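You operate a simulated robot arm through the tools that you are given. There is no shell and no other tool. Be economical: measure what you need, move in short steps, check, and stop when the job is done.

You are at the controls of a simulated robot arm. One attempt, no reset.

TASK
Set both air gaps of the dryer to the ticket and lock them.
Fine: free the lock lever, turn the blue and the yellow screw till each display shows the ticket's gap, lever back to locked.

Only the result counts: the job must be done as asked and must still hold three seconds after the hand-in. Knocking over, shifting, dropping, spilling or breaking anything else fails it.

THE ROBOT
A 7-joint arm with a two-finger parallel gripper, fixed in place. Base frame: the origin is at the foot of the arm, x ahead of it, y to its left, z up. Readings come in m, rad, newtons and seconds.
With the tool pointing down near the work surface it reaches from about 0.34 to 0.78 m from the base axis. Its first joint turns from -2.897 to 2.897 rad. Payload 3.91 kg.
Tool frame: the origin (TCP) lies between the finger pads and is the grasp point; the fingertips stand 0.03 m ahead of it; z points along the fingers, y is the line along which they close. Largest opening 0.11 m; finger width 0.02, thickness 0.01; the body of the gripper, 0.048 by 0.112 m, starts 0.055 m behind the TCP.
Orientation is that of the tool frame in the base frame, as a unit quaternion [x, y, z, w]. With the fingers straight down and closing along the base's y, the tool's x points along the base's -x, its y along +y and its z along -z.

THE INTERFACE
- The arm moves only by the tool step_arm. Its argument "targets" is a list of rows, each an object (a shift or turn left out is 0, a gripper value left out holds the last) with "grip": the gripper command, from -1 (shut) to 1 (fully open), values between in proportion; "slide": the shift along the tool's x, y, z in m, a list of three; "rotation": the turn, a rotation vector about the tool's x, y, z in rad, a list of three. In form: [{"grip": grip, "slide": [dx, dy, dz], "rotation": [ax, ay, az]}, ...]. A call has 1 to 8 rows; each row is the pose to reach, as a shift and turn from the pose commanded when the call began, along the tool's axes at that moment. A row lasts 0.2 s, in which the tool goes at most 0.05 m and 0.15 rad; a call with a longer step from one row to the next is refused whole, and so is a gripper value outside its range. Where a pose cannot be reached the arm comes as near as it can. A force on the tool above 90 N (or 10 N above the force at the start of the call, whichever is more), or a blocked arm, ends the call early, and 0.2 s more pass. Each finger travels about 0.153 m/s and halts on what it meets, pressing with about 28 N; the grip force reading is that of the motor and also rises with nothing between the fingers. The clock runs only during rows and for 0.2 s after the last one: add rows that repeat a pose to give the fingers time. The reply holds the time, the measured pose of the TCP, the force on the tool along the base axes, the opening and the grip force, in the units named above and with some noise, and new pictures: "views" is both (left out), scene, wrist or none.
- Cameras (640 x 400 px; columns grow to the right, rows downward): "scene" is fixed at [0.0513, -0.5003, 1.556]; the picture's right is [1.00, 0.09, 0.00], its down [0.04, -0.44, -0.90] and it looks along [-0.08, 0.89, -0.44] (base axes); focal length 375 px, centre (320, 200). "wrist" rides on the gripper at [0.077, 0.007, -0.115] in the tool frame; the picture's right is [-0.09, 1.00, 0.00], its down [-0.80, -0.07, -0.59] and it looks along [-0.59, -0.05, 0.80] (tool axes); focal length 270 px, centre (320, 200). There is no depth. A picture from a camera that has moved, and an enlarged one, comes with that camera's place and axes in the base frame and with its lens.
- move_column(by): slides the trunk up (or, below 0, down) by that many m; the arm rides with it, the base frame stays. It gives what a move gives, with no picture.
- zoom(camera, box): a new picture of the part [left, top, right, bottom] of that camera's present view, enlarged. It takes no simulated time.
- close_job(): hands the job in; it is judged then, once.

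Go step by step. Nothing tells you positions but the pictures and the camera data: compare them with the known pose of the tool, close in by small moves and look again before you grip or let go. The budget is 120 turns and 170 pictures, counting those below and the enlarged ones. Unless the task says otherwise, let go and move clear before handing in, and close with one line.

The tools are called as a command line: name --argument value ..., lists and objects as JSON in quotes. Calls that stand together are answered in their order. step_arm: Moves the arm, as the interface text tells. Its arguments: {"type":"object","properties":{"targets":{"type":"array","items":{"type":"object","properties":{"grip":{"type":"number"},"slide":{"type":"array","items":{"type":"number"}},"rotation":{"type":"array","items":{"type":"number"}}}}},"views":{"type":"string","enum":["both","scene","wrist","none"]}},"required":["targets"]} The other tools are called the same way: move_column (by) slides the trunk up or down; zoom (camera, box) takes an enlarged picture of a part of a camera's view; close_job () hands the job in.

At the start:

```text
clock: 0.0
ee_pos: [0.2128, 0.4794, 1.2282]
orientation: [0.0, 1.0, -0.001, 0.0]
ft_force: [0.1, 0.0, 0.0]
gripper_width: 0.11
finger_force: 0.1
trunk travel left (down, up): [-0.575, 0.035]
```

scene: 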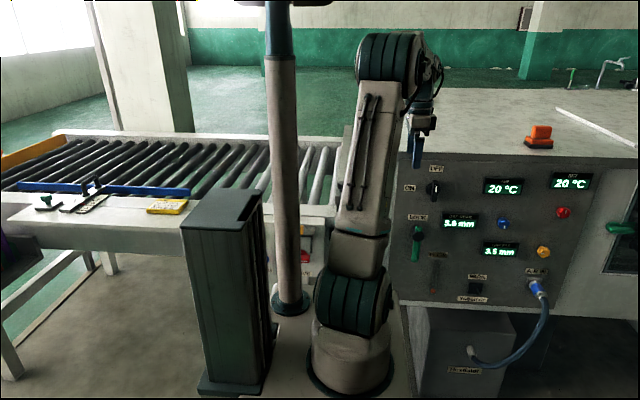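
wrist: 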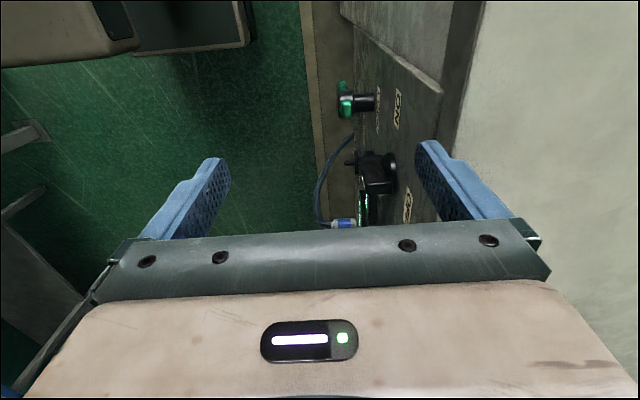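

The dryer's front panel is to the right of the arm, with displays, knobs and a green lock lever. I'll enlarge the panel and look for the ticket.

zoom --camera "scene" --box '[390, 150, 600, 310]'

zoom --camera "scene" --box '[10, 160, 210, 260]'

```text
2.50 times, centred on (495, 230) of scene
camera zoom: at [0.0513, -0.5003, 1.556], right [1.0, 0.09, 0.0], down [0.04, -0.44, -0.9], along [-0.08, 0.89, -0.44], focal length 939 px, centre (-118, 125)
```

zoom: 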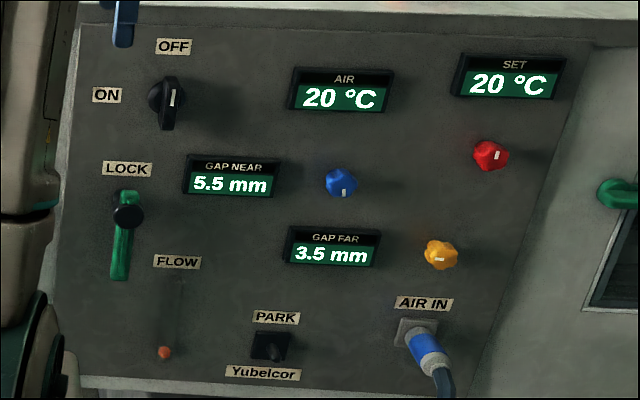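

```text
3.20 times, centred on (110, 210) of scene
camera zoom: at [0.0513, -0.5003, 1.556], right [1.0, 0.09, 0.0], down [0.04, -0.44, -0.9], along [-0.08, 0.89, -0.44], focal length 1201 px, centre (992, 168)
```

zoom: 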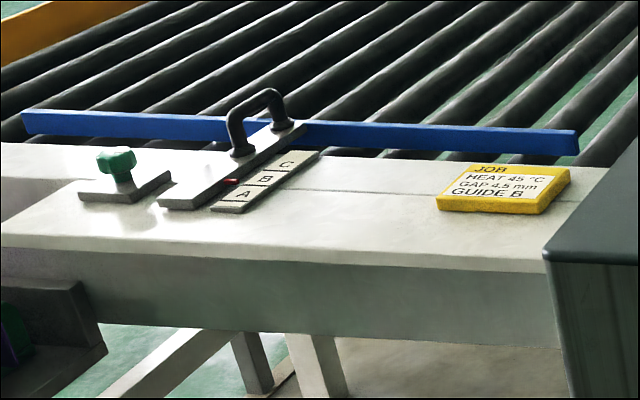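

The ticket seems to say GAP 4.5 mm. I'll check this and look at the lever up close.

zoom --camera "scene" --box '[140, 190, 200, 228]'

zoom --camera "scene" --box '[395, 195, 475, 300]'

zoom --camera "scene" --box '[480, 200, 570, 270]'

zoom --camera "wrist" --box '[300, 60, 480, 240]'

```text
10.53 times, centred on (170, 209) of scene
camera zoom: at [0.0513, -0.5003, 1.556], right [1.0, 0.09, 0.0], down [0.04, -0.44, -0.9], along [-0.08, 0.89, -0.44], focal length 3952 px, centre (1899, 105)
```

zoom: 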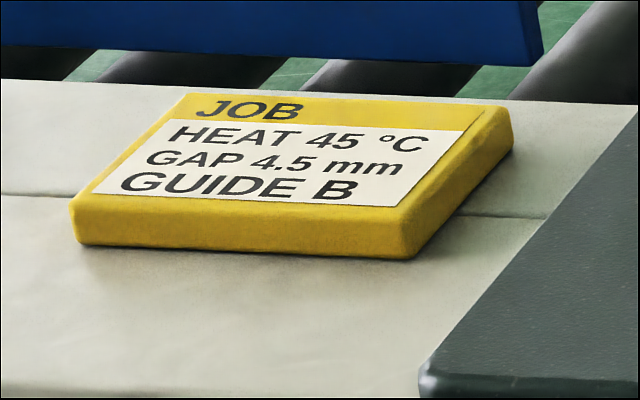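

```text
3.81 times, centred on (435, 248) of scene
camera zoom: at [0.0513, -0.5003, 1.556], right [1.0, 0.09, 0.0], down [0.04, -0.44, -0.9], along [-0.08, 0.89, -0.44], focal length 1430 px, centre (-118, 19)
```

zoom: 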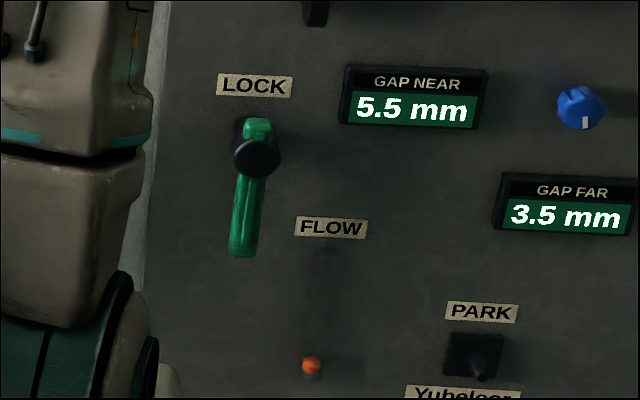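

```text
5.71 times, centred on (525, 235) of scene
camera zoom: at [0.0513, -0.5003, 1.556], right [1.0, 0.09, 0.0], down [0.04, -0.44, -0.9], along [-0.08, 0.89, -0.44], focal length 2145 px, centre (-851, 0)
```

zoom: 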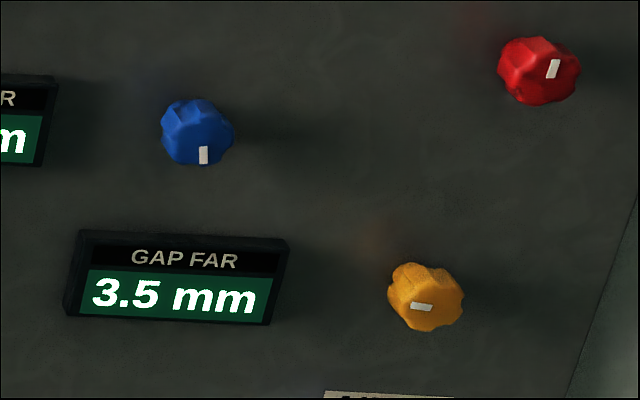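

```text
2.22 times, centred on (390, 150) of wrist
camera zoom: at [0.1344, 0.4867, 1.3442], right [0.09, 1.0, 0.0], down [0.8, -0.07, 0.59], along [0.59, -0.05, -0.8], focal length 601 px, centre (164, 311)
```

zoom: 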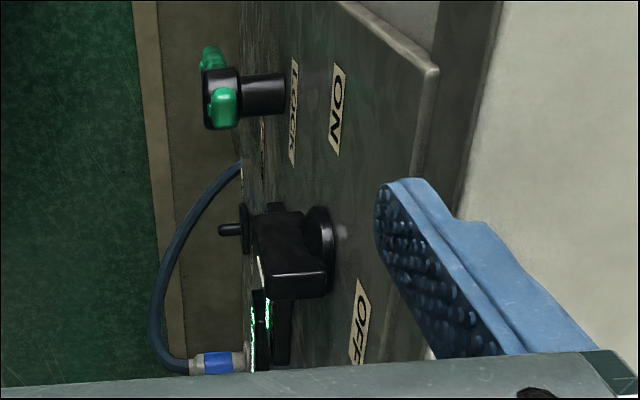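

The panel is a vertical plane near y≈0.56 that faces the arm. The lever is near (0.27, 0.52, 0.94), the blue screw near (0.51, 0.53, 1.0) and the yellow screw near (0.65, 0.53, 0.90), and the ticket gap is 4.5 mm. I'll back off from the panel before turning the tool toward it.

step_arm --targets '[{"slide": [0, -0.045, 0]}, {"slide": [0, -0.09, 0]}, {"slide": [-0.04, -0.11, 0]}, {"slide": [-0.08, -0.12, 0]}, {"slide": [-0.12, -0.12, 0]}, {"slide": [-0.16, -0.12, 0]}, {"slide": [-0.19, -0.12, 0]}]' --views "none"

```text
clock: 1.6
ee_pos: [0.4035, 0.3595, 1.2277]
orientation: [0.0, 1.0, 0.0, 0.001]
ft_force: [0.0, -0.3, 0.3]
gripper_width: 0.11
finger_force: 0.1
trunk travel left (down, up): [-0.575, 0.035]
```

The tool is clear of the panel, so I'll start turning it toward the panel with the camera on top.

step_arm --targets '[{"rotation": [-0.0863, 0.0863, 0.0863]}, {"rotation": [-0.1726, 0.1726, 0.1726]}, {"rotation": [-0.2589, 0.2589, 0.2589]}, {"rotation": [-0.3452, 0.3452, 0.3452]}, {"rotation": [-0.4315, 0.4315, 0.4315]}, {"rotation": [-0.5178, 0.5178, 0.5178]}, {"rotation": [-0.6041, 0.6041, 0.6041]}]' --views "scene"

```text
clock: 3.2
ee_pos: [0.401, 0.3587, 1.2293]
orientation: [0.288, 0.866, 0.289, -0.289]
ft_force: [0.4, -0.1, 0.0]
gripper_width: 0.11
finger_force: 0.0
trunk travel left (down, up): [-0.575, 0.035]
```

scene: 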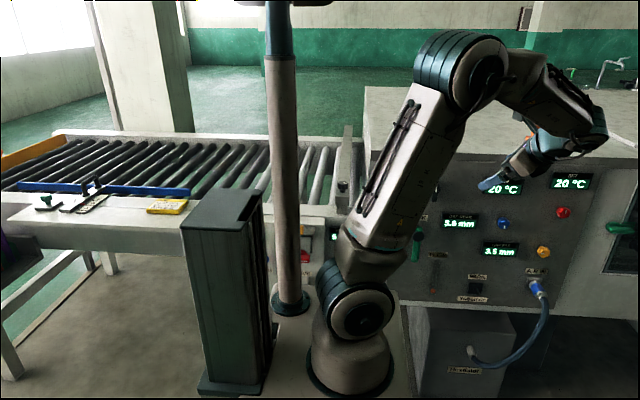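

The turn is working, so I'll do the second half.

step_arm --targets '[{"rotation": [-0.0863, 0.0863, 0.0863]}, {"rotation": [-0.1726, 0.1726, 0.1726]}, {"rotation": [-0.2589, 0.2589, 0.2589]}, {"rotation": [-0.3452, 0.3452, 0.3452]}, {"rotation": [-0.4315, 0.4315, 0.4315]}, {"rotation": [-0.5178, 0.5178, 0.5178]}, {"rotation": [-0.605, 0.605, 0.605]}]'

```text
clock: 4.8
ee_pos: [0.4032, 0.3595, 1.2296]
orientation: [0.501, 0.498, 0.501, -0.5]
ft_force: [-0.4, -0.9, 0.5]
gripper_width: 0.11
finger_force: 0.1
trunk travel left (down, up): [-0.575, 0.035]
camera wrist: at [0.4087, 0.2458, 1.3064], right [1.0, 0.0, -0.09], down [-0.07, -0.59, -0.8], along [-0.05, 0.8, -0.59], focal length 270 px, centre (320, 200)
```

scene: 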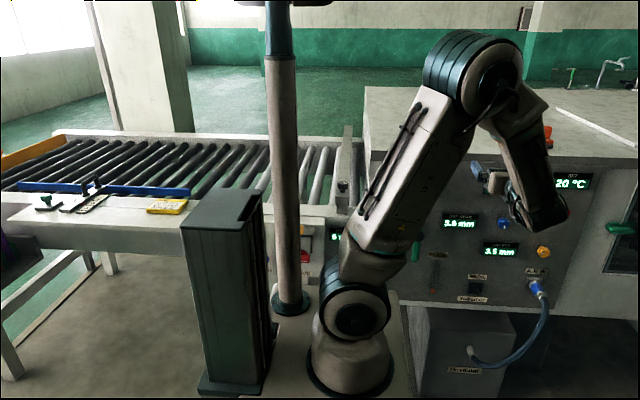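
wrist: 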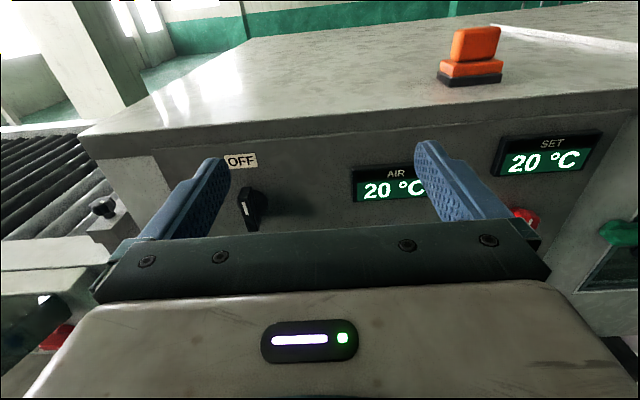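

The tool now faces the panel with the camera above it. I'll lower the trunk to bring the tool to the controls' height.

move_column --by -0.2

step_arm --targets '[{"slide": [0, -0.04, 0]}, {"slide": [0, -0.08, 0]}, {"slide": [0, -0.12, 0]}]'

```text
clock: 7.0
ee_pos: [0.4026, 0.3601, 1.0277]
orientation: [0.499, 0.501, 0.499, -0.501]
ft_force: [-0.2, -0.2, -0.3]
gripper_width: 0.1101
finger_force: 0.0
trunk travel left (down, up): [-0.375, 0.235]
```

```text
clock: 7.8
ee_pos: [0.2798, 0.3593, 1.0287]
orientation: [0.5, 0.5, 0.5, -0.499]
ft_force: [0.2, 0.2, -0.2]
gripper_width: 0.1101
finger_force: 0.0
trunk travel left (down, up): [-0.375, 0.235]
camera wrist: at [0.2863, 0.2454, 1.1077], right [1.0, 0.0, -0.09], down [-0.07, -0.59, -0.8], along [-0.05, 0.8, -0.59], focal length 270 px, centre (320, 200)
```

scene: 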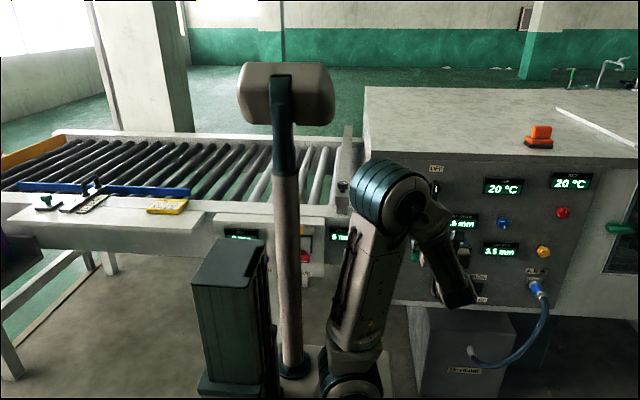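
wrist: 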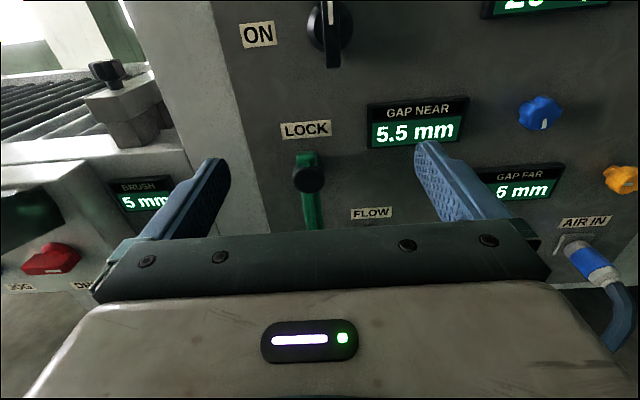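

The lever's hub triangulates to about (0.26, 0.49, 0.96), and the arm of the lever hangs down to z≈0.86. I'll move in front of the lower half of the lever, still clear of it.

step_arm --targets '[{"slide": [-0.045, -0.01, 0], "grip": 0.2}, {"slide": [-0.09, -0.018, 0.01]}, {"slide": [-0.135, -0.018, 0.03]}, {"slide": [-0.135, -0.018, 0.055]}, {"slide": [-0.135, -0.018, 0.055]}]'

```text
clock: 9.0
ee_pos: [0.2648, 0.4137, 0.8938]
orientation: [0.501, 0.499, 0.5, -0.5]
ft_force: [0.1, 0.4, 0.4]
gripper_width: 0.0658
finger_force: 0.0
out of reach, approached as far as the arm can: row 1, 2, 3
trunk travel left (down, up): [-0.375, 0.235]
camera wrist: at [0.2701, 0.301, 0.972], right [1.0, 0.0, -0.09], down [-0.07, -0.59, -0.8], along [-0.05, 0.8, -0.59], focal length 270 px, centre (320, 200)
```

scene: 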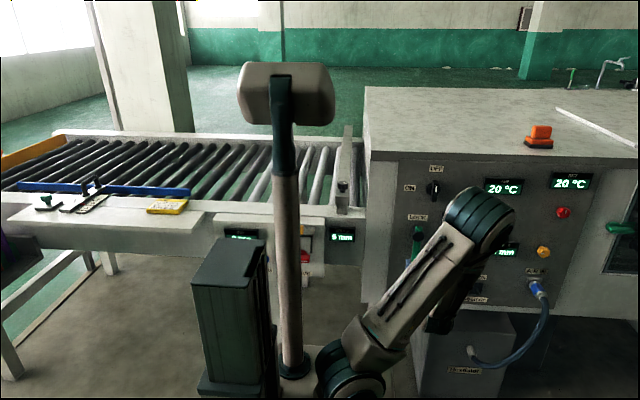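
wrist: 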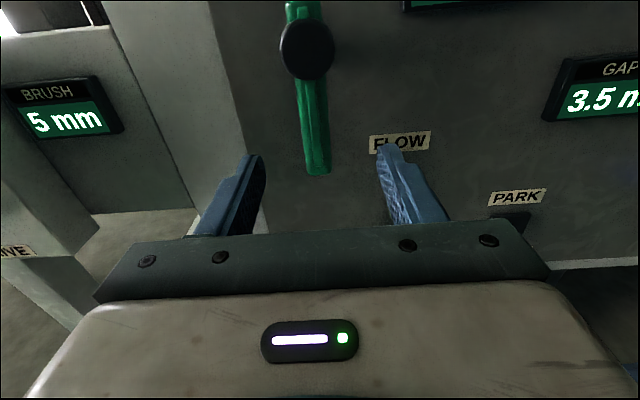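

The lever lies in the plane y≈0.49, with its pivot at z≈0.955 and tip at z≈0.86. I'll advance so the fingers straddle it near z≈0.885.

step_arm --targets '[{"slide": [-0.009, -0.005, 0.03]}, {"slide": [-0.009, -0.005, 0.064]}, {"slide": [-0.009, -0.005, 0.064]}]'

```text
clock: 9.8
ee_pos: [0.2585, 0.4788, 0.8829]
orientation: [0.5, 0.5, 0.5, -0.5]
ft_force: [-0.4, -0.2, 1.1]
gripper_width: 0.0659
finger_force: 0.0
trunk travel left (down, up): [-0.375, 0.235]
camera wrist: at [0.2644, 0.365, 0.9615], right [1.0, 0.0, -0.09], down [-0.07, -0.6, -0.8], along [-0.05, 0.8, -0.59], focal length 270 px, centre (320, 200)
```

scene: 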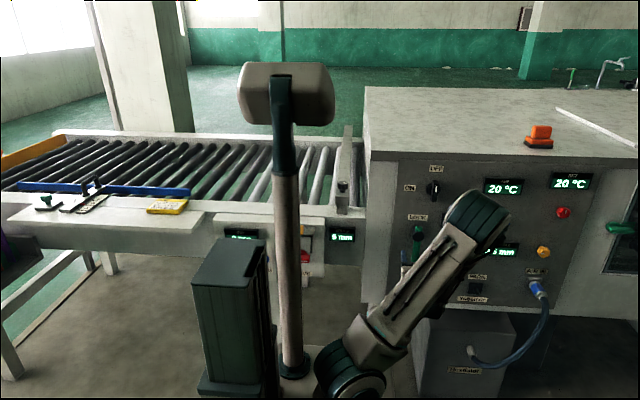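
wrist: 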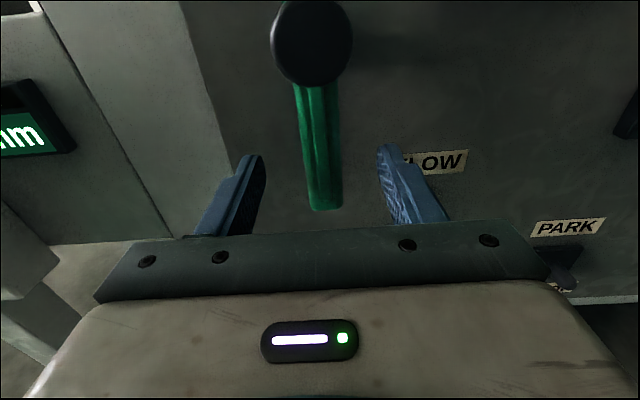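

The lever is between the fingers, so I'll close gently on it.

step_arm --targets '[{"slide": [0.005, 0, 0.003], "grip": -0.3}, {"slide": [0.005, 0, 0.003], "grip": -0.9}, {"slide": [0.005, 0, 0.003], "grip": -0.9}]' --views "wrist"

```text
clock: 10.6
ee_pos: [0.259, 0.4796, 0.8886]
orientation: [0.501, 0.5, 0.499, -0.5]
ft_force: [3.1, 0.3, -1.0]
gripper_width: 0.0227
finger_force: 45.4
trunk travel left (down, up): [-0.375, 0.235]
camera wrist: at [0.2655, 0.3676, 0.9664], right [1.0, 0.0, -0.09], down [-0.07, -0.59, -0.8], along [-0.05, 0.8, -0.59], focal length 270 px, centre (320, 200)
```

wrist: 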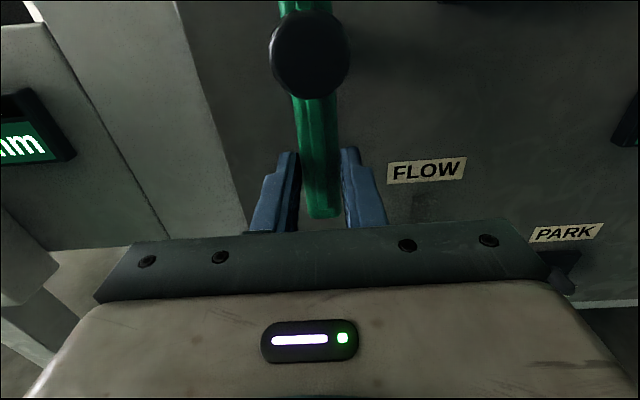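

I have the lever at 22.7 mm. I'll try a small arc to the right first and read the force.

step_arm --targets '[{"slide": [0.0002, 0.005, 0], "rotation": [0, 0, -0.075]}, {"slide": [0.0007, 0.0099, 0], "rotation": [0, 0, -0.15]}, {"slide": [0.0017, 0.0148, 0], "rotation": [0, 0, -0.225]}]' --views "wrist"

```text
clock: 11.4
ee_pos: [0.261, 0.4809, 0.8913]
orientation: [0.434, 0.559, 0.548, -0.446]
ft_force: [-53.3, -9.9, -6.4]
gripper_width: 0.0281
finger_force: 45.2
trunk travel left (down, up): [-0.375, 0.235]
camera wrist: at [0.2521, 0.3679, 0.9688], right [0.99, 0.02, 0.14], down [0.13, -0.59, -0.8], along [0.06, 0.8, -0.59], focal length 270 px, centre (320, 200)
```

wrist: 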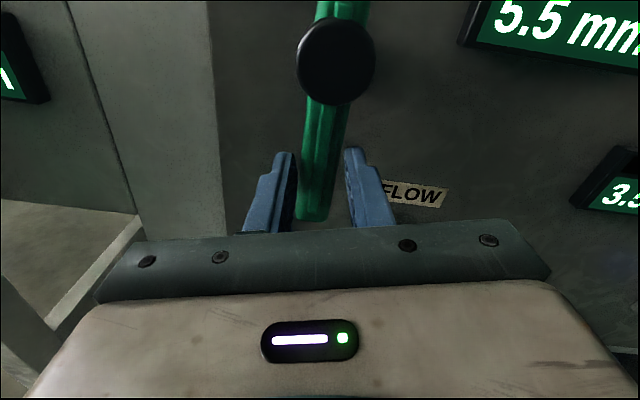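

The lever blocks to the right with about 53 N against it. I'll return and try an arc to the left.

step_arm --targets '[{"slide": [0.0012, -0.0074, 0], "rotation": [0, 0, 0.112]}, {"slide": [0.0016, -0.0148, 0], "rotation": [0, 0, 0.225]}, {"slide": [0.0016, -0.0148, 0], "rotation": [0, 0, 0.225]}]' --views "none"

step_arm --targets '[{"slide": [0.0002, -0.005, 0], "rotation": [0, 0, 0.075]}, {"slide": [0.0007, -0.0099, 0], "rotation": [0, 0, 0.15]}, {"slide": [0.0017, -0.0148, 0], "rotation": [0, 0, 0.225]}]' --views "wrist"

```text
clock: 12.2
ee_pos: [0.2591, 0.4812, 0.8899]
orientation: [0.501, 0.501, 0.5, -0.498]
ft_force: [-17.8, 4.0, -9.7]
gripper_width: 0.0228
finger_force: 45.2
trunk travel left (down, up): [-0.375, 0.235]
```

```text
clock: 13.0
ee_pos: [0.2472, 0.4803, 0.8903]
orientation: [0.555, 0.44, 0.441, -0.552]
ft_force: [2.7, -0.9, -7.5]
gripper_width: 0.0227
finger_force: 45.2
trunk travel left (down, up): [-0.375, 0.235]
camera wrist: at [0.2698, 0.3677, 0.9653], right [0.95, -0.01, -0.31], down [-0.25, -0.59, -0.76], along [-0.18, 0.8, -0.57], focal length 270 px, centre (320, 200)
```

wrist: 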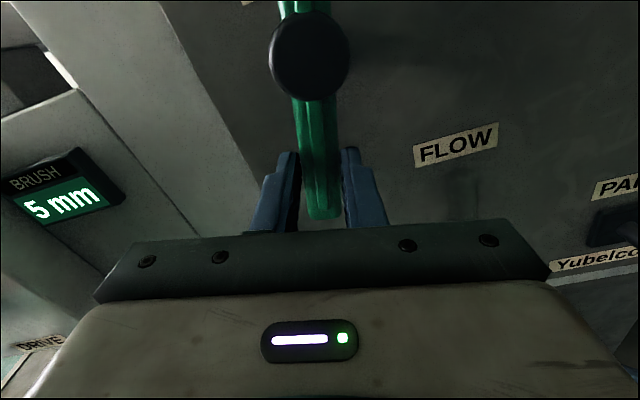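

The lever turns freely to the left, so I'll keep following the arc.

step_arm --targets '[{"slide": [0.0005, -0.0079, 0], "rotation": [0, 0, 0.12]}, {"slide": [0.0019, -0.0157, 0], "rotation": [0, 0, 0.24]}, {"slide": [0.0042, -0.0233, 0], "rotation": [0, 0, 0.36]}, {"slide": [0.0075, -0.0305, 0], "rotation": [0, 0, 0.48]}, {"slide": [0.0115, -0.0373, 0], "rotation": [0, 0, 0.6]}, {"slide": [0.0164, -0.0435, 0], "rotation": [0, 0, 0.72]}]'

```text
clock: 14.4
ee_pos: [0.2114, 0.4803, 0.9164]
orientation: [0.674, 0.214, 0.218, -0.673]
ft_force: [27.3, -1.1, -7.0]
gripper_width: 0.0244
finger_force: 45.3
trunk travel left (down, up): [-0.375, 0.235]
camera wrist: at [0.276, 0.3672, 0.9563], right [0.51, 0.0, -0.86], down [-0.7, -0.59, -0.41], along [-0.51, 0.81, -0.3], focal length 270 px, centre (320, 200)
```

scene: 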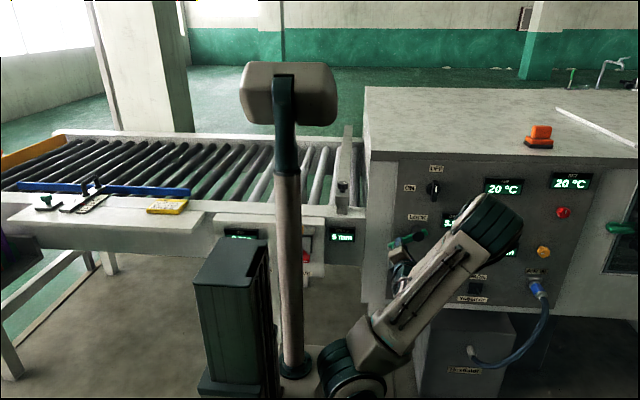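
wrist: 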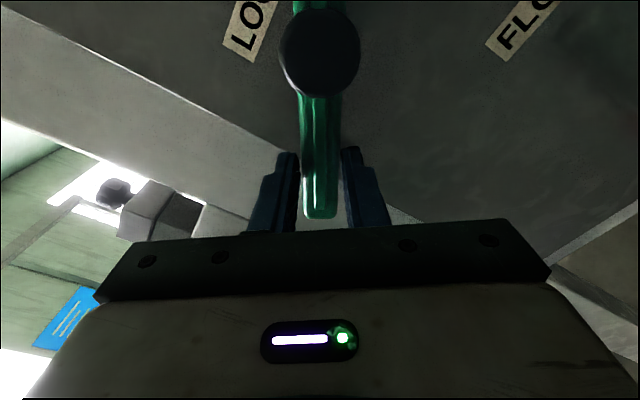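

A 27 N resistance has appeared at about 54°, which is probably the free end stop. I'll check the lever in the scene view.

zoom --camera "scene" --box '[380, 190, 480, 280]'

step_arm --targets '[{"slide": [0.0007, -0.0099, 0], "rotation": [0, 0, 0.1]}, {"slide": [0.0007, -0.0099, 0], "rotation": [0, 0, 0.1]}]' --views "wrist"

```text
4.44 times, centred on (430, 235) of scene
camera zoom: at [0.0513, -0.5003, 1.556], right [1.0, 0.09, 0.0], down [0.04, -0.44, -0.9], along [-0.08, 0.89, -0.44], focal length 1668 px, centre (-169, 44)
```

zoom: 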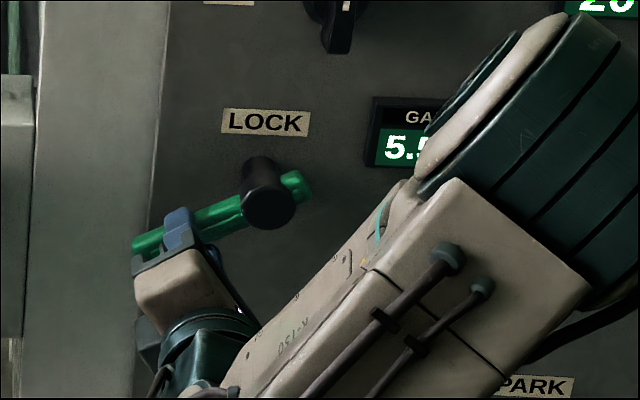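

```text
clock: 15.0
ee_pos: [0.2061, 0.4813, 0.9236]
orientation: [0.684, 0.181, 0.184, -0.682]
ft_force: [31.0, -2.3, -9.8]
gripper_width: 0.0255
finger_force: 44.5
trunk travel left (down, up): [-0.375, 0.235]
camera wrist: at [0.275, 0.3672, 0.9572], right [0.42, -0.01, -0.91], down [-0.73, -0.59, -0.34], along [-0.53, 0.81, -0.25], focal length 270 px, centre (320, 200)
```

wrist: 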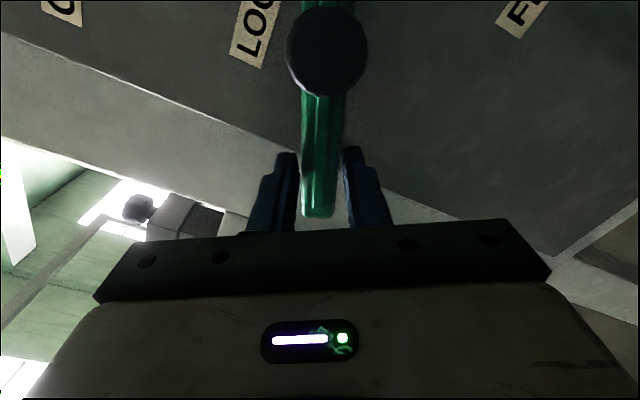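

The lever is still turning and is now at about 60°, so part of this force is radial. I'll go on with a slightly tighter arc.

step_arm --targets '[{"slide": [0.005, -0.004, 0], "rotation": [0, 0, 0.1]}, {"slide": [0.007, -0.0105, 0], "rotation": [0, 0, 0.2]}, {"slide": [0.009, -0.0165, 0], "rotation": [0, 0, 0.3]}, {"slide": [0.009, -0.0165, 0], "rotation": [0, 0, 0.3]}]'

```text
clock: 16.0
ee_pos: [0.2024, 0.4801, 0.943]
orientation: [0.704, 0.079, 0.077, -0.701]
ft_force: [14.3, -8.4, -25.1]
gripper_width: 0.0267
finger_force: 45.7
trunk travel left (down, up): [-0.375, 0.235]
camera wrist: at [0.2776, 0.3677, 0.9541], right [0.13, -0.01, -0.99], down [-0.8, -0.59, -0.1], along [-0.59, 0.8, -0.08], focal length 270 px, centre (320, 200)
```

scene: 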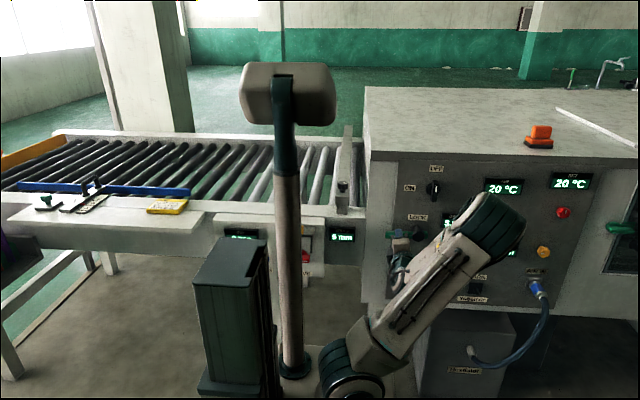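
wrist: 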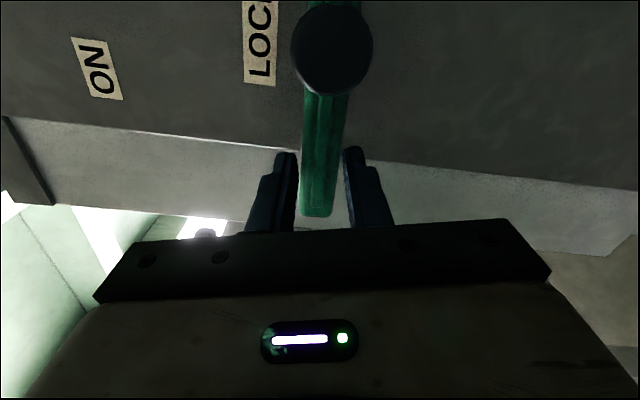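

The lever is almost horizontal, so I'll push a little further to find the end stop.

step_arm --targets '[{"slide": [0.001, -0.008, 0], "rotation": [0, 0, 0.08]}, {"slide": [0.003, -0.015, 0], "rotation": [0, 0, 0.15]}, {"slide": [0.003, -0.015, 0], "rotation": [0, 0, 0.15]}]' --views "wrist"

zoom --camera "scene" --box '[380, 190, 480, 280]'

```text
clock: 16.8
ee_pos: [0.2027, 0.4814, 0.9462]
orientation: [0.721, 0.023, 0.024, -0.692]
ft_force: [10.3, -11.9, -86.2]
gripper_width: 0.0243
finger_force: 45.0
trunk travel left (down, up): [-0.375, 0.235]
camera wrist: at [0.279, 0.368, 0.9501], right [-0.02, -0.04, -1.0], down [-0.81, -0.59, 0.04], along [-0.59, 0.81, -0.02], focal length 270 px, centre (320, 200)
```

wrist: 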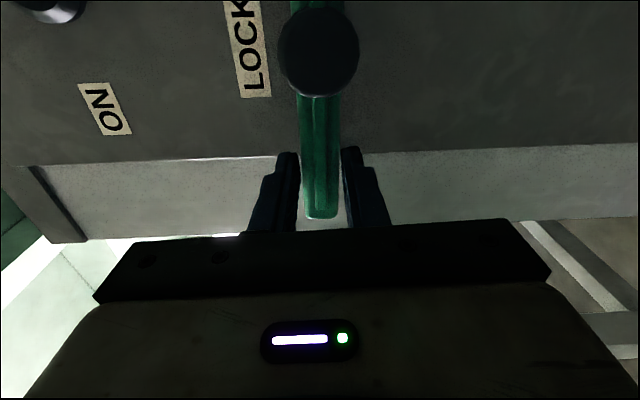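

```text
4.44 times, centred on (430, 235) of scene
camera zoom: at [0.0513, -0.5003, 1.556], right [1.0, 0.09, 0.0], down [0.04, -0.44, -0.9], along [-0.08, 0.89, -0.44], focal length 1668 px, centre (-169, 44)
```

zoom: 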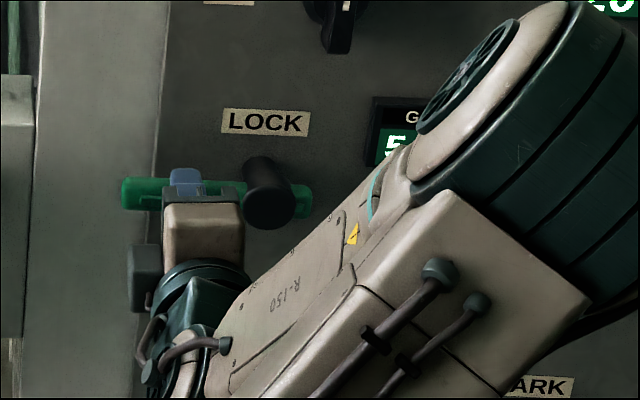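

The lever hit a hard stop at horizontal, so it's free. I'll relax, open the fingers and back straight off, then check that the lever stays up.

step_arm --targets '[{"slide": [0, 0.011, 0]}, {"slide": [0, 0.011, 0], "grip": 0.0}, {"slide": [0, 0.011, 0], "grip": 0.3}, {"slide": [0, 0.011, -0.03], "grip": 0.3}, {"slide": [0, 0.011, -0.07]}, {"slide": [0, 0.011, -0.09]}]' --views "wrist"

zoom --camera "scene" --box '[380, 190, 480, 280]'

```text
clock: 18.2
ee_pos: [0.225, 0.4343, 0.9533]
orientation: [0.707, 0.028, 0.027, -0.706]
ft_force: [-0.2, -0.2, 0.0]
gripper_width: 0.0717
finger_force: 0.0
out of reach, approached as far as the arm can: row 5, 6
trunk travel left (down, up): [-0.375, 0.235]
camera wrist: at [0.3006, 0.3214, 0.9525], right [-0.01, 0.0, -1.0], down [-0.8, -0.6, 0.01], along [-0.6, 0.8, 0.01], focal length 270 px, centre (320, 200)
```

wrist: 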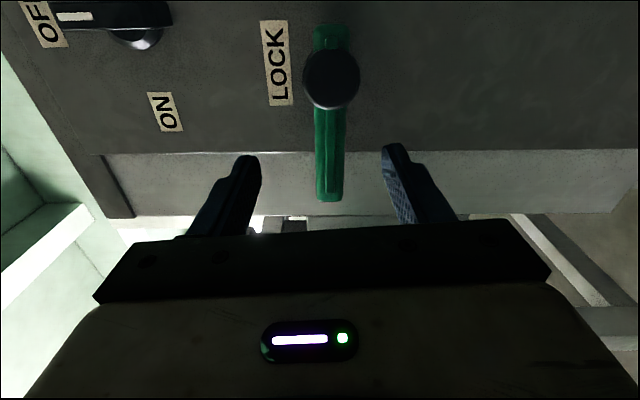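

```text
4.44 times, centred on (430, 235) of scene
camera zoom: at [0.0513, -0.5003, 1.556], right [1.0, 0.09, 0.0], down [0.04, -0.44, -0.9], along [-0.08, 0.89, -0.44], focal length 1668 px, centre (-169, 44)
```

zoom: 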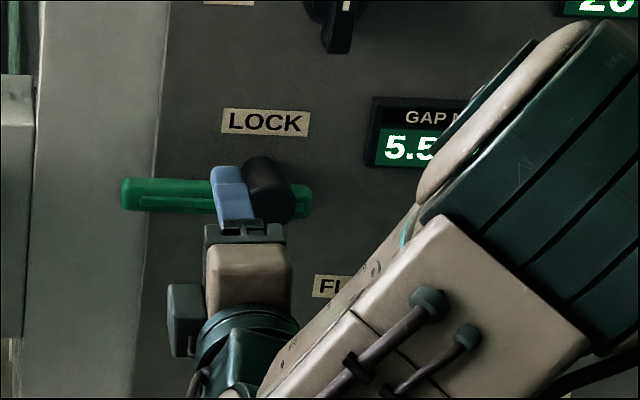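

The lever stays at horizontal and the tool is free. I'll move over toward the blue screw while unwinding the wrist.

step_arm --targets '[{"slide": [0.03, 0.011, -0.03]}, {"slide": [0.065, 0.01, 0.0]}, {"slide": [0.1, 0, 0.0], "rotation": [0, 0, -0.14]}, {"slide": [0.135, -0.01, 0.0], "rotation": [0, 0, -0.28]}, {"slide": [0.17, -0.02, 0.0], "rotation": [0, 0, -0.42]}, {"slide": [0.21, -0.03, 0.0], "rotation": [0, 0, -0.56]}, {"slide": [0.25, -0.03, 0.0], "rotation": [0, 0, -0.7]}, {"slide": [0.28, -0.03, 0.0], "rotation": [0, 0, -0.84]}]'

```text
clock: 20.0
ee_pos: [0.5024, 0.4344, 1.0025]
orientation: [0.634, 0.314, 0.313, -0.634]
ft_force: [0.4, 0.7, -0.9]
gripper_width: 0.0715
finger_force: 0.1
out of reach, approached as far as the arm can: row 1
trunk travel left (down, up): [-0.375, 0.235]
camera wrist: at [0.5542, 0.3214, 1.0599], right [0.74, 0.0, -0.67], down [-0.54, -0.6, -0.59], along [-0.4, 0.8, -0.44], focal length 270 px, centre (320, 200)
```

scene: 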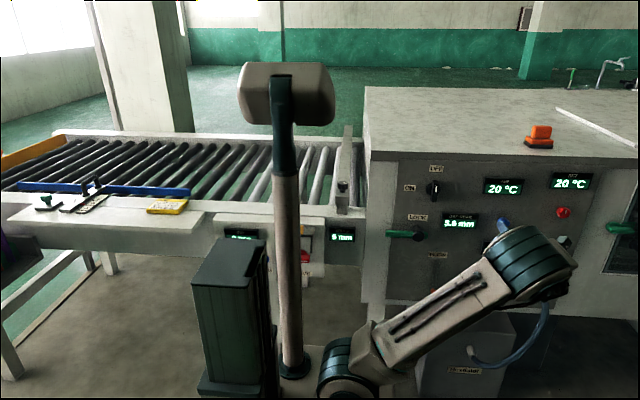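
wrist: 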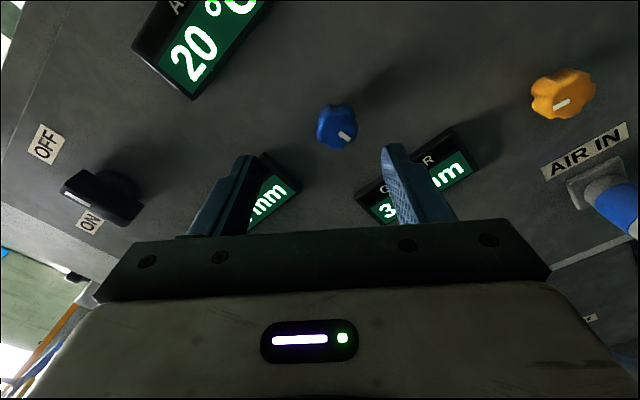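

The blue screw is at about (0.512, 0.52, 0.996) and about 38 mm across. I'll line up with it and advance partway.

step_arm --targets '[{"slide": [0.001, 0.012, 0.0], "grip": 0.2}, {"slide": [0.001, 0.012, 0.035]}, {"slide": [0.001, 0.012, 0.055]}, {"slide": [0.001, 0.012, 0.055]}]' --views "wrist"

zoom --camera "scene" --box '[430, 190, 560, 270]'

```text
clock: 21.0
ee_pos: [0.512, 0.4915, 0.9948]
orientation: [-0.634, -0.313, -0.313, 0.634]
ft_force: [0.6, 0.7, 0.2]
gripper_width: 0.0659
finger_force: 0.1
trunk travel left (down, up): [-0.375, 0.235]
camera wrist: at [0.5633, 0.378, 1.0523], right [0.74, 0.0, -0.68], down [-0.54, -0.59, -0.59], along [-0.4, 0.8, -0.44], focal length 270 px, centre (320, 200)
```

wrist: 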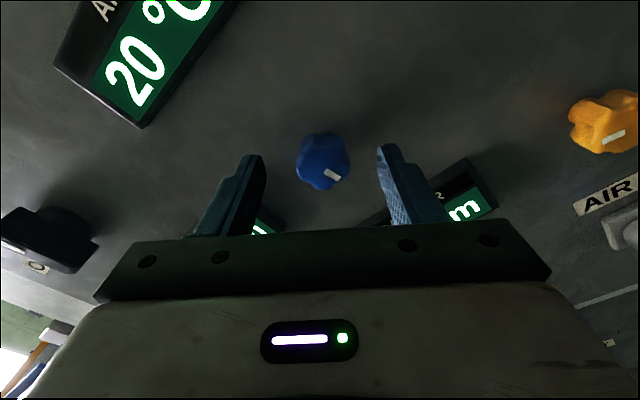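

```text
4.92 times, centred on (495, 230) of scene
camera zoom: at [0.0513, -0.5003, 1.556], right [1.0, 0.09, 0.0], down [0.04, -0.44, -0.9], along [-0.08, 0.89, -0.44], focal length 1848 px, centre (-542, 52)
```

zoom: 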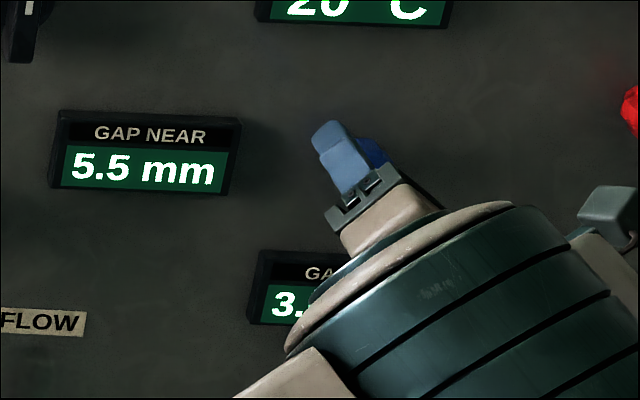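

The alignment is good. I'll creep forward and close on the screw.

step_arm --targets '[{"slide": [0, 0, 0.008]}, {"slide": [0, 0, 0.014]}, {"slide": [0, 0, 0.014], "grip": -0.3}, {"slide": [0, 0, 0.014], "grip": -0.9}, {"slide": [0, 0, 0.014], "grip": -0.9}]' --views "wrist"

```text
clock: 22.2
ee_pos: [0.5138, 0.504, 0.9938]
orientation: [0.635, 0.312, 0.313, -0.633]
ft_force: [4.6, 0.8, -6.7]
gripper_width: 0.0331
finger_force: 44.2
trunk travel left (down, up): [-0.375, 0.235]
camera wrist: at [0.564, 0.3906, 1.0516], right [0.74, 0.0, -0.68], down [-0.55, -0.59, -0.59], along [-0.4, 0.8, -0.44], focal length 270 px, centre (320, 200)
```

wrist: 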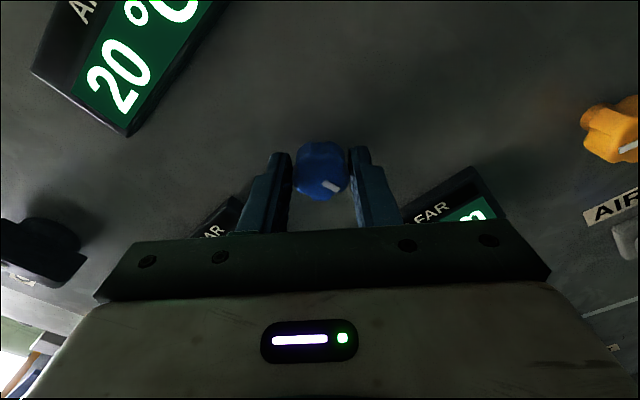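

The screw is gripped at 33 mm. I'll turn it 0.3 rad clockwise as a test and read the display.

step_arm --targets '[{"rotation": [0, 0, 0.15]}, {"rotation": [0, 0, 0.3]}, {"rotation": [0, 0, 0.3]}]' --views "none"

zoom --camera "scene" --box '[430, 190, 560, 270]'

```text
clock: 23.0
ee_pos: [0.5139, 0.5048, 0.9928]
orientation: [0.676, 0.212, 0.215, -0.672]
ft_force: [11.9, -5.9, -15.0]
gripper_width: 0.0329
finger_force: 44.9
trunk travel left (down, up): [-0.375, 0.235]
```

```text
4.92 times, centred on (495, 230) of scene
camera zoom: at [0.0513, -0.5003, 1.556], right [1.0, 0.09, 0.0], down [0.04, -0.44, -0.9], along [-0.08, 0.89, -0.44], focal length 1848 px, centre (-542, 52)
```

zoom: 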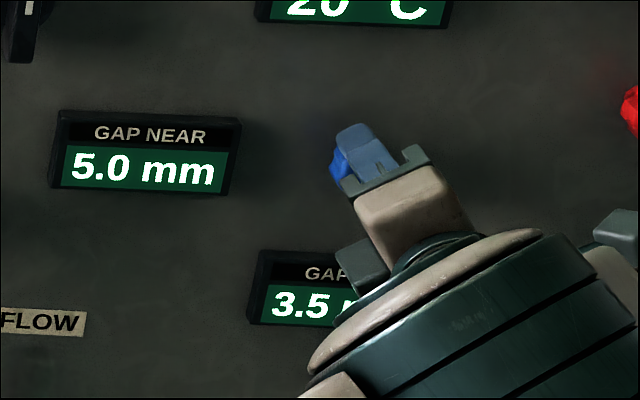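

Turning clockwise lowers it, with 0.3 rad giving about −0.5 mm. I'll go on another 0.2 rad.

step_arm --targets '[{"rotation": [0, 0, 0.1]}, {"rotation": [0, 0, 0.2]}, {"rotation": [0, 0, 0.2]}]' --views "none"

zoom --camera "scene" --box '[430, 190, 560, 270]'

```text
clock: 23.8
ee_pos: [0.5132, 0.504, 0.9923]
orientation: [0.693, 0.145, 0.145, -0.691]
ft_force: [9.5, -13.0, -21.1]
gripper_width: 0.033
finger_force: 44.6
trunk travel left (down, up): [-0.375, 0.235]
```

```text
4.92 times, centred on (495, 230) of scene
camera zoom: at [0.0513, -0.5003, 1.556], right [1.0, 0.09, 0.0], down [0.04, -0.44, -0.9], along [-0.08, 0.89, -0.44], focal length 1848 px, centre (-542, 52)
```

zoom: 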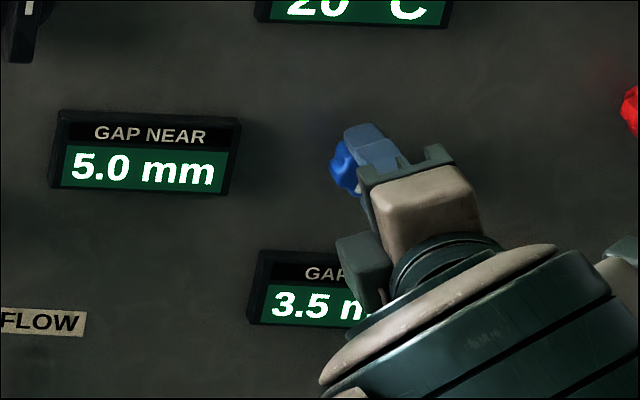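

The display moves in 0.5 mm steps. I'll continue in small increments to find where it switches to 4.5.

step_arm --targets '[{"rotation": [0, 0, 0.1]}, {"rotation": [0, 0, 0.1]}]' --views "none"

zoom --camera "scene" --box '[430, 190, 560, 270]'

```text
clock: 24.4
ee_pos: [0.5136, 0.5029, 0.9911]
orientation: [0.701, 0.109, 0.11, -0.696]
ft_force: [4.3, -17.2, -27.3]
gripper_width: 0.0328
finger_force: 44.7
trunk travel left (down, up): [-0.375, 0.235]
```

```text
4.92 times, centred on (495, 230) of scene
camera zoom: at [0.0513, -0.5003, 1.556], right [1.0, 0.09, 0.0], down [0.04, -0.44, -0.9], along [-0.08, 0.89, -0.44], focal length 1848 px, centre (-542, 52)
```

zoom: 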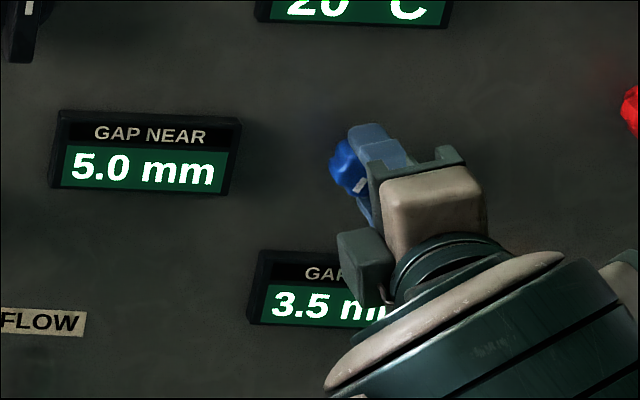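

It still shows 5.0. I'll relieve the sideways load slightly and keep turning.

step_arm --targets '[{"slide": [0, 0.003, 0], "rotation": [0, 0, 0.0]}, {"slide": [0, 0.003, 0], "rotation": [0, 0, 0.1]}, {"slide": [0, 0.003, 0], "rotation": [0, 0, 0.15]}, {"slide": [0, 0.003, 0], "rotation": [0, 0, 0.15]}]' --views "none"

zoom --camera "scene" --box '[430, 190, 560, 270]'

```text
clock: 25.4
ee_pos: [0.5156, 0.5027, 0.9912]
orientation: [0.705, 0.057, 0.059, -0.704]
ft_force: [5.2, -11.0, -20.2]
gripper_width: 0.0331
finger_force: 45.1
trunk travel left (down, up): [-0.375, 0.235]
```

```text
4.92 times, centred on (495, 230) of scene
camera zoom: at [0.0513, -0.5003, 1.556], right [1.0, 0.09, 0.0], down [0.04, -0.44, -0.9], along [-0.08, 0.89, -0.44], focal length 1848 px, centre (-542, 52)
```

zoom: 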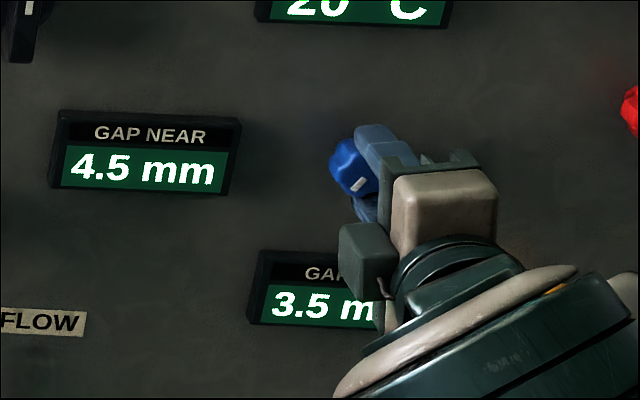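

It shows 4.5 now, just past the switch point. I'll add about 0.15 rad to centre it within the step.

step_arm --targets '[{"slide": [0, 0.001, 0], "rotation": [0, 0, 0.08]}, {"slide": [0, 0.001, 0], "rotation": [0, 0, 0.15]}, {"slide": [0, 0.001, 0], "rotation": [0, 0, 0.15]}]' --views "wrist"

zoom --camera "scene" --box '[430, 190, 560, 270]'

```text
clock: 26.2
ee_pos: [0.5151, 0.5027, 0.99]
orientation: [0.708, 0.004, 0.004, -0.706]
ft_force: [6.5, -9.8, -20.7]
gripper_width: 0.0329
finger_force: 45.2
trunk travel left (down, up): [-0.375, 0.235]
camera wrist: at [0.5907, 0.3906, 0.9853], right [-0.08, 0.0, -1.0], down [-0.8, -0.59, 0.06], along [-0.59, 0.8, 0.04], focal length 270 px, centre (320, 200)
```

wrist: 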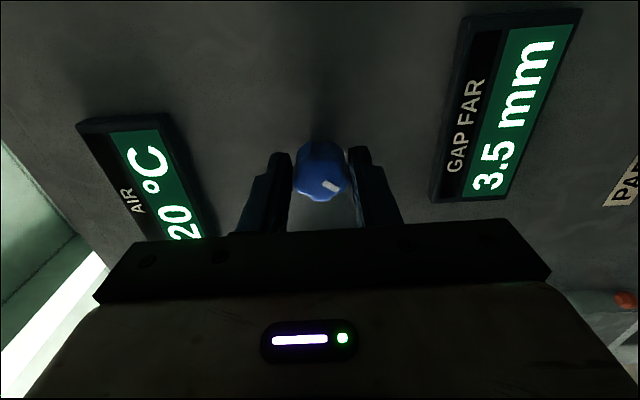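

```text
4.92 times, centred on (495, 230) of scene
camera zoom: at [0.0513, -0.5003, 1.556], right [1.0, 0.09, 0.0], down [0.04, -0.44, -0.9], along [-0.08, 0.89, -0.44], focal length 1848 px, centre (-542, 52)
```

zoom: 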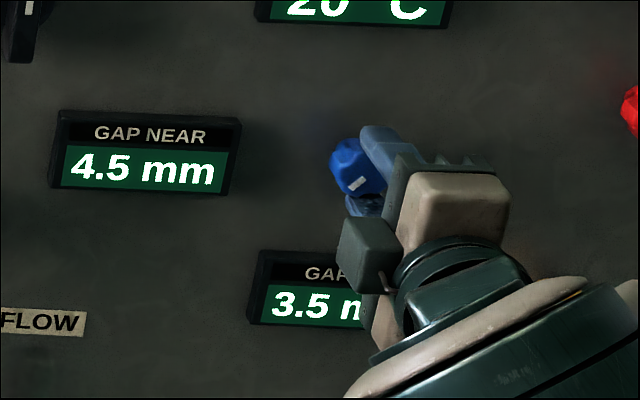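

Blue reads 4.5 mm and should be near the middle of its step. I'll release, back off, and check that it holds.

step_arm --targets '[{"grip": 0.0}, {"grip": 0.3}, {"slide": [0, 0, -0.03]}, {"slide": [0, 0, -0.065]}, {"slide": [0.04, 0.03, -0.065]}, {"slide": [0.08, 0.05, -0.065]}]'

```text
clock: 27.6
ee_pos: [0.5921, 0.4396, 0.9428]
orientation: [0.707, 0.005, 0.006, -0.707]
ft_force: [0.9, 0.2, 0.5]
gripper_width: 0.0715
finger_force: 0.1
trunk travel left (down, up): [-0.375, 0.235]
camera wrist: at [0.6678, 0.3252, 0.939], right [-0.07, 0.0, -1.0], down [-0.8, -0.59, 0.06], along [-0.59, 0.8, 0.04], focal length 270 px, centre (320, 200)
```

scene: 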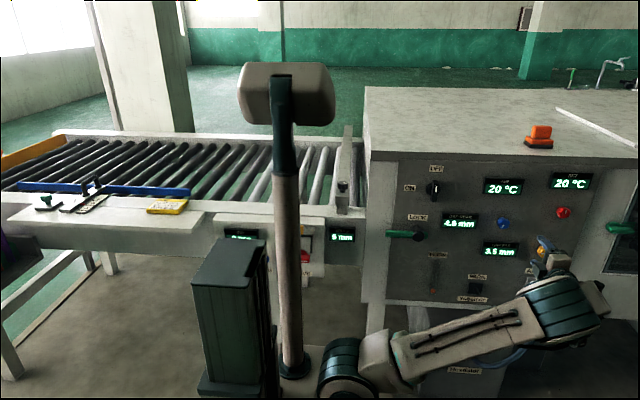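
wrist: 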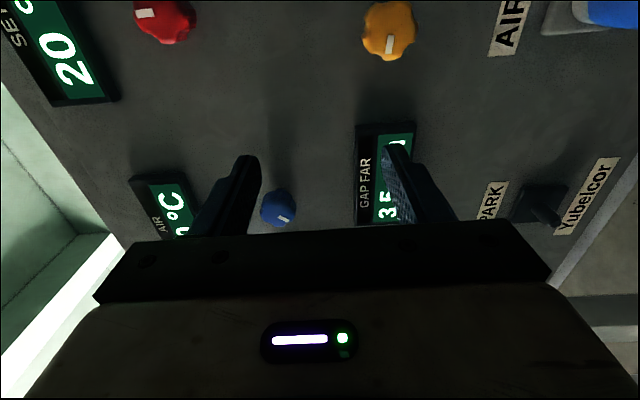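

Blue holds at 4.5. The yellow screw is at about (0.651, 0.52, 0.899), so I'll line up with it and keep clear of the air hose below.

step_arm --targets '[{"slide": [0.03, 0.022, 0], "grip": 0.2}, {"slide": [0.059, 0.044, 0]}, {"slide": [0.059, 0.044, 0.025]}, {"slide": [0.059, 0.044, 0.05]}, {"slide": [0.059, 0.044, 0.05]}]'

```text
clock: 28.8
ee_pos: [0.651, 0.4917, 0.8989]
orientation: [0.708, 0.005, 0.006, -0.706]
ft_force: [0.3, -0.2, -0.3]
gripper_width: 0.0659
finger_force: 0.1
trunk travel left (down, up): [-0.375, 0.235]
camera wrist: at [0.7287, 0.3774, 0.8951], right [-0.07, 0.0, -1.0], down [-0.8, -0.59, 0.06], along [-0.59, 0.8, 0.04], focal length 270 px, centre (320, 200)
```

scene: 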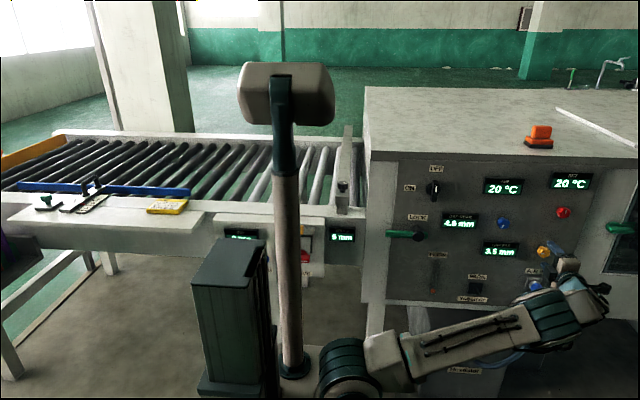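
wrist: 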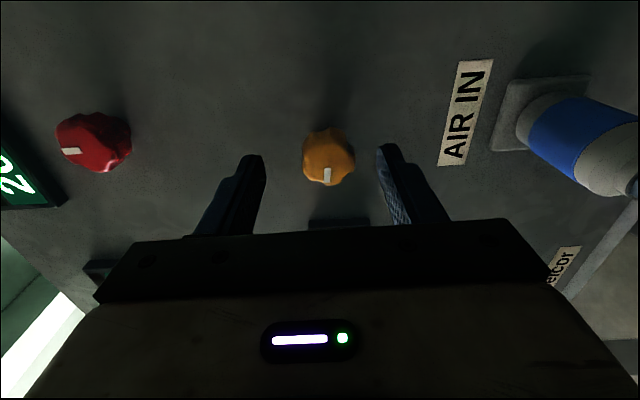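

It's lined up to within about 3 mm. I'll shift slightly down, advance and close.

step_arm --targets '[{"slide": [0, 0.003, 0.007]}, {"slide": [0, 0.003, 0.014]}, {"slide": [0, 0.003, 0.014], "grip": -0.3}, {"slide": [0, 0.003, 0.014], "grip": -0.9}, {"slide": [0, 0.003, 0.014], "grip": -0.9}]' --views "wrist"

```text
clock: 30.0
ee_pos: [0.6523, 0.5042, 0.8955]
orientation: [0.708, 0.006, 0.004, -0.706]
ft_force: [-3.2, -3.5, -8.9]
gripper_width: 0.0334
finger_force: 45.5
trunk travel left (down, up): [-0.375, 0.235]
camera wrist: at [0.7285, 0.3905, 0.8905], right [-0.07, 0.0, -1.0], down [-0.8, -0.6, 0.06], along [-0.59, 0.8, 0.04], focal length 270 px, centre (320, 200)
```

wrist: 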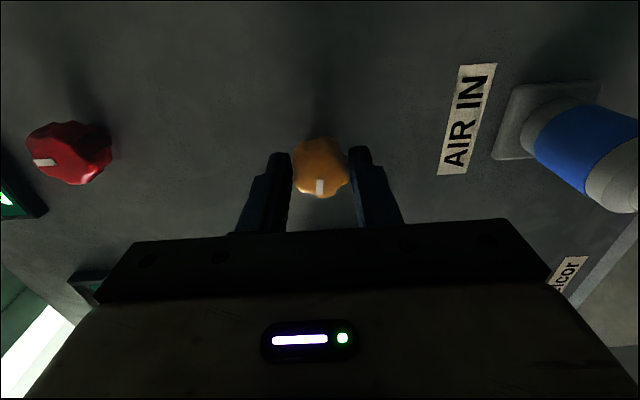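

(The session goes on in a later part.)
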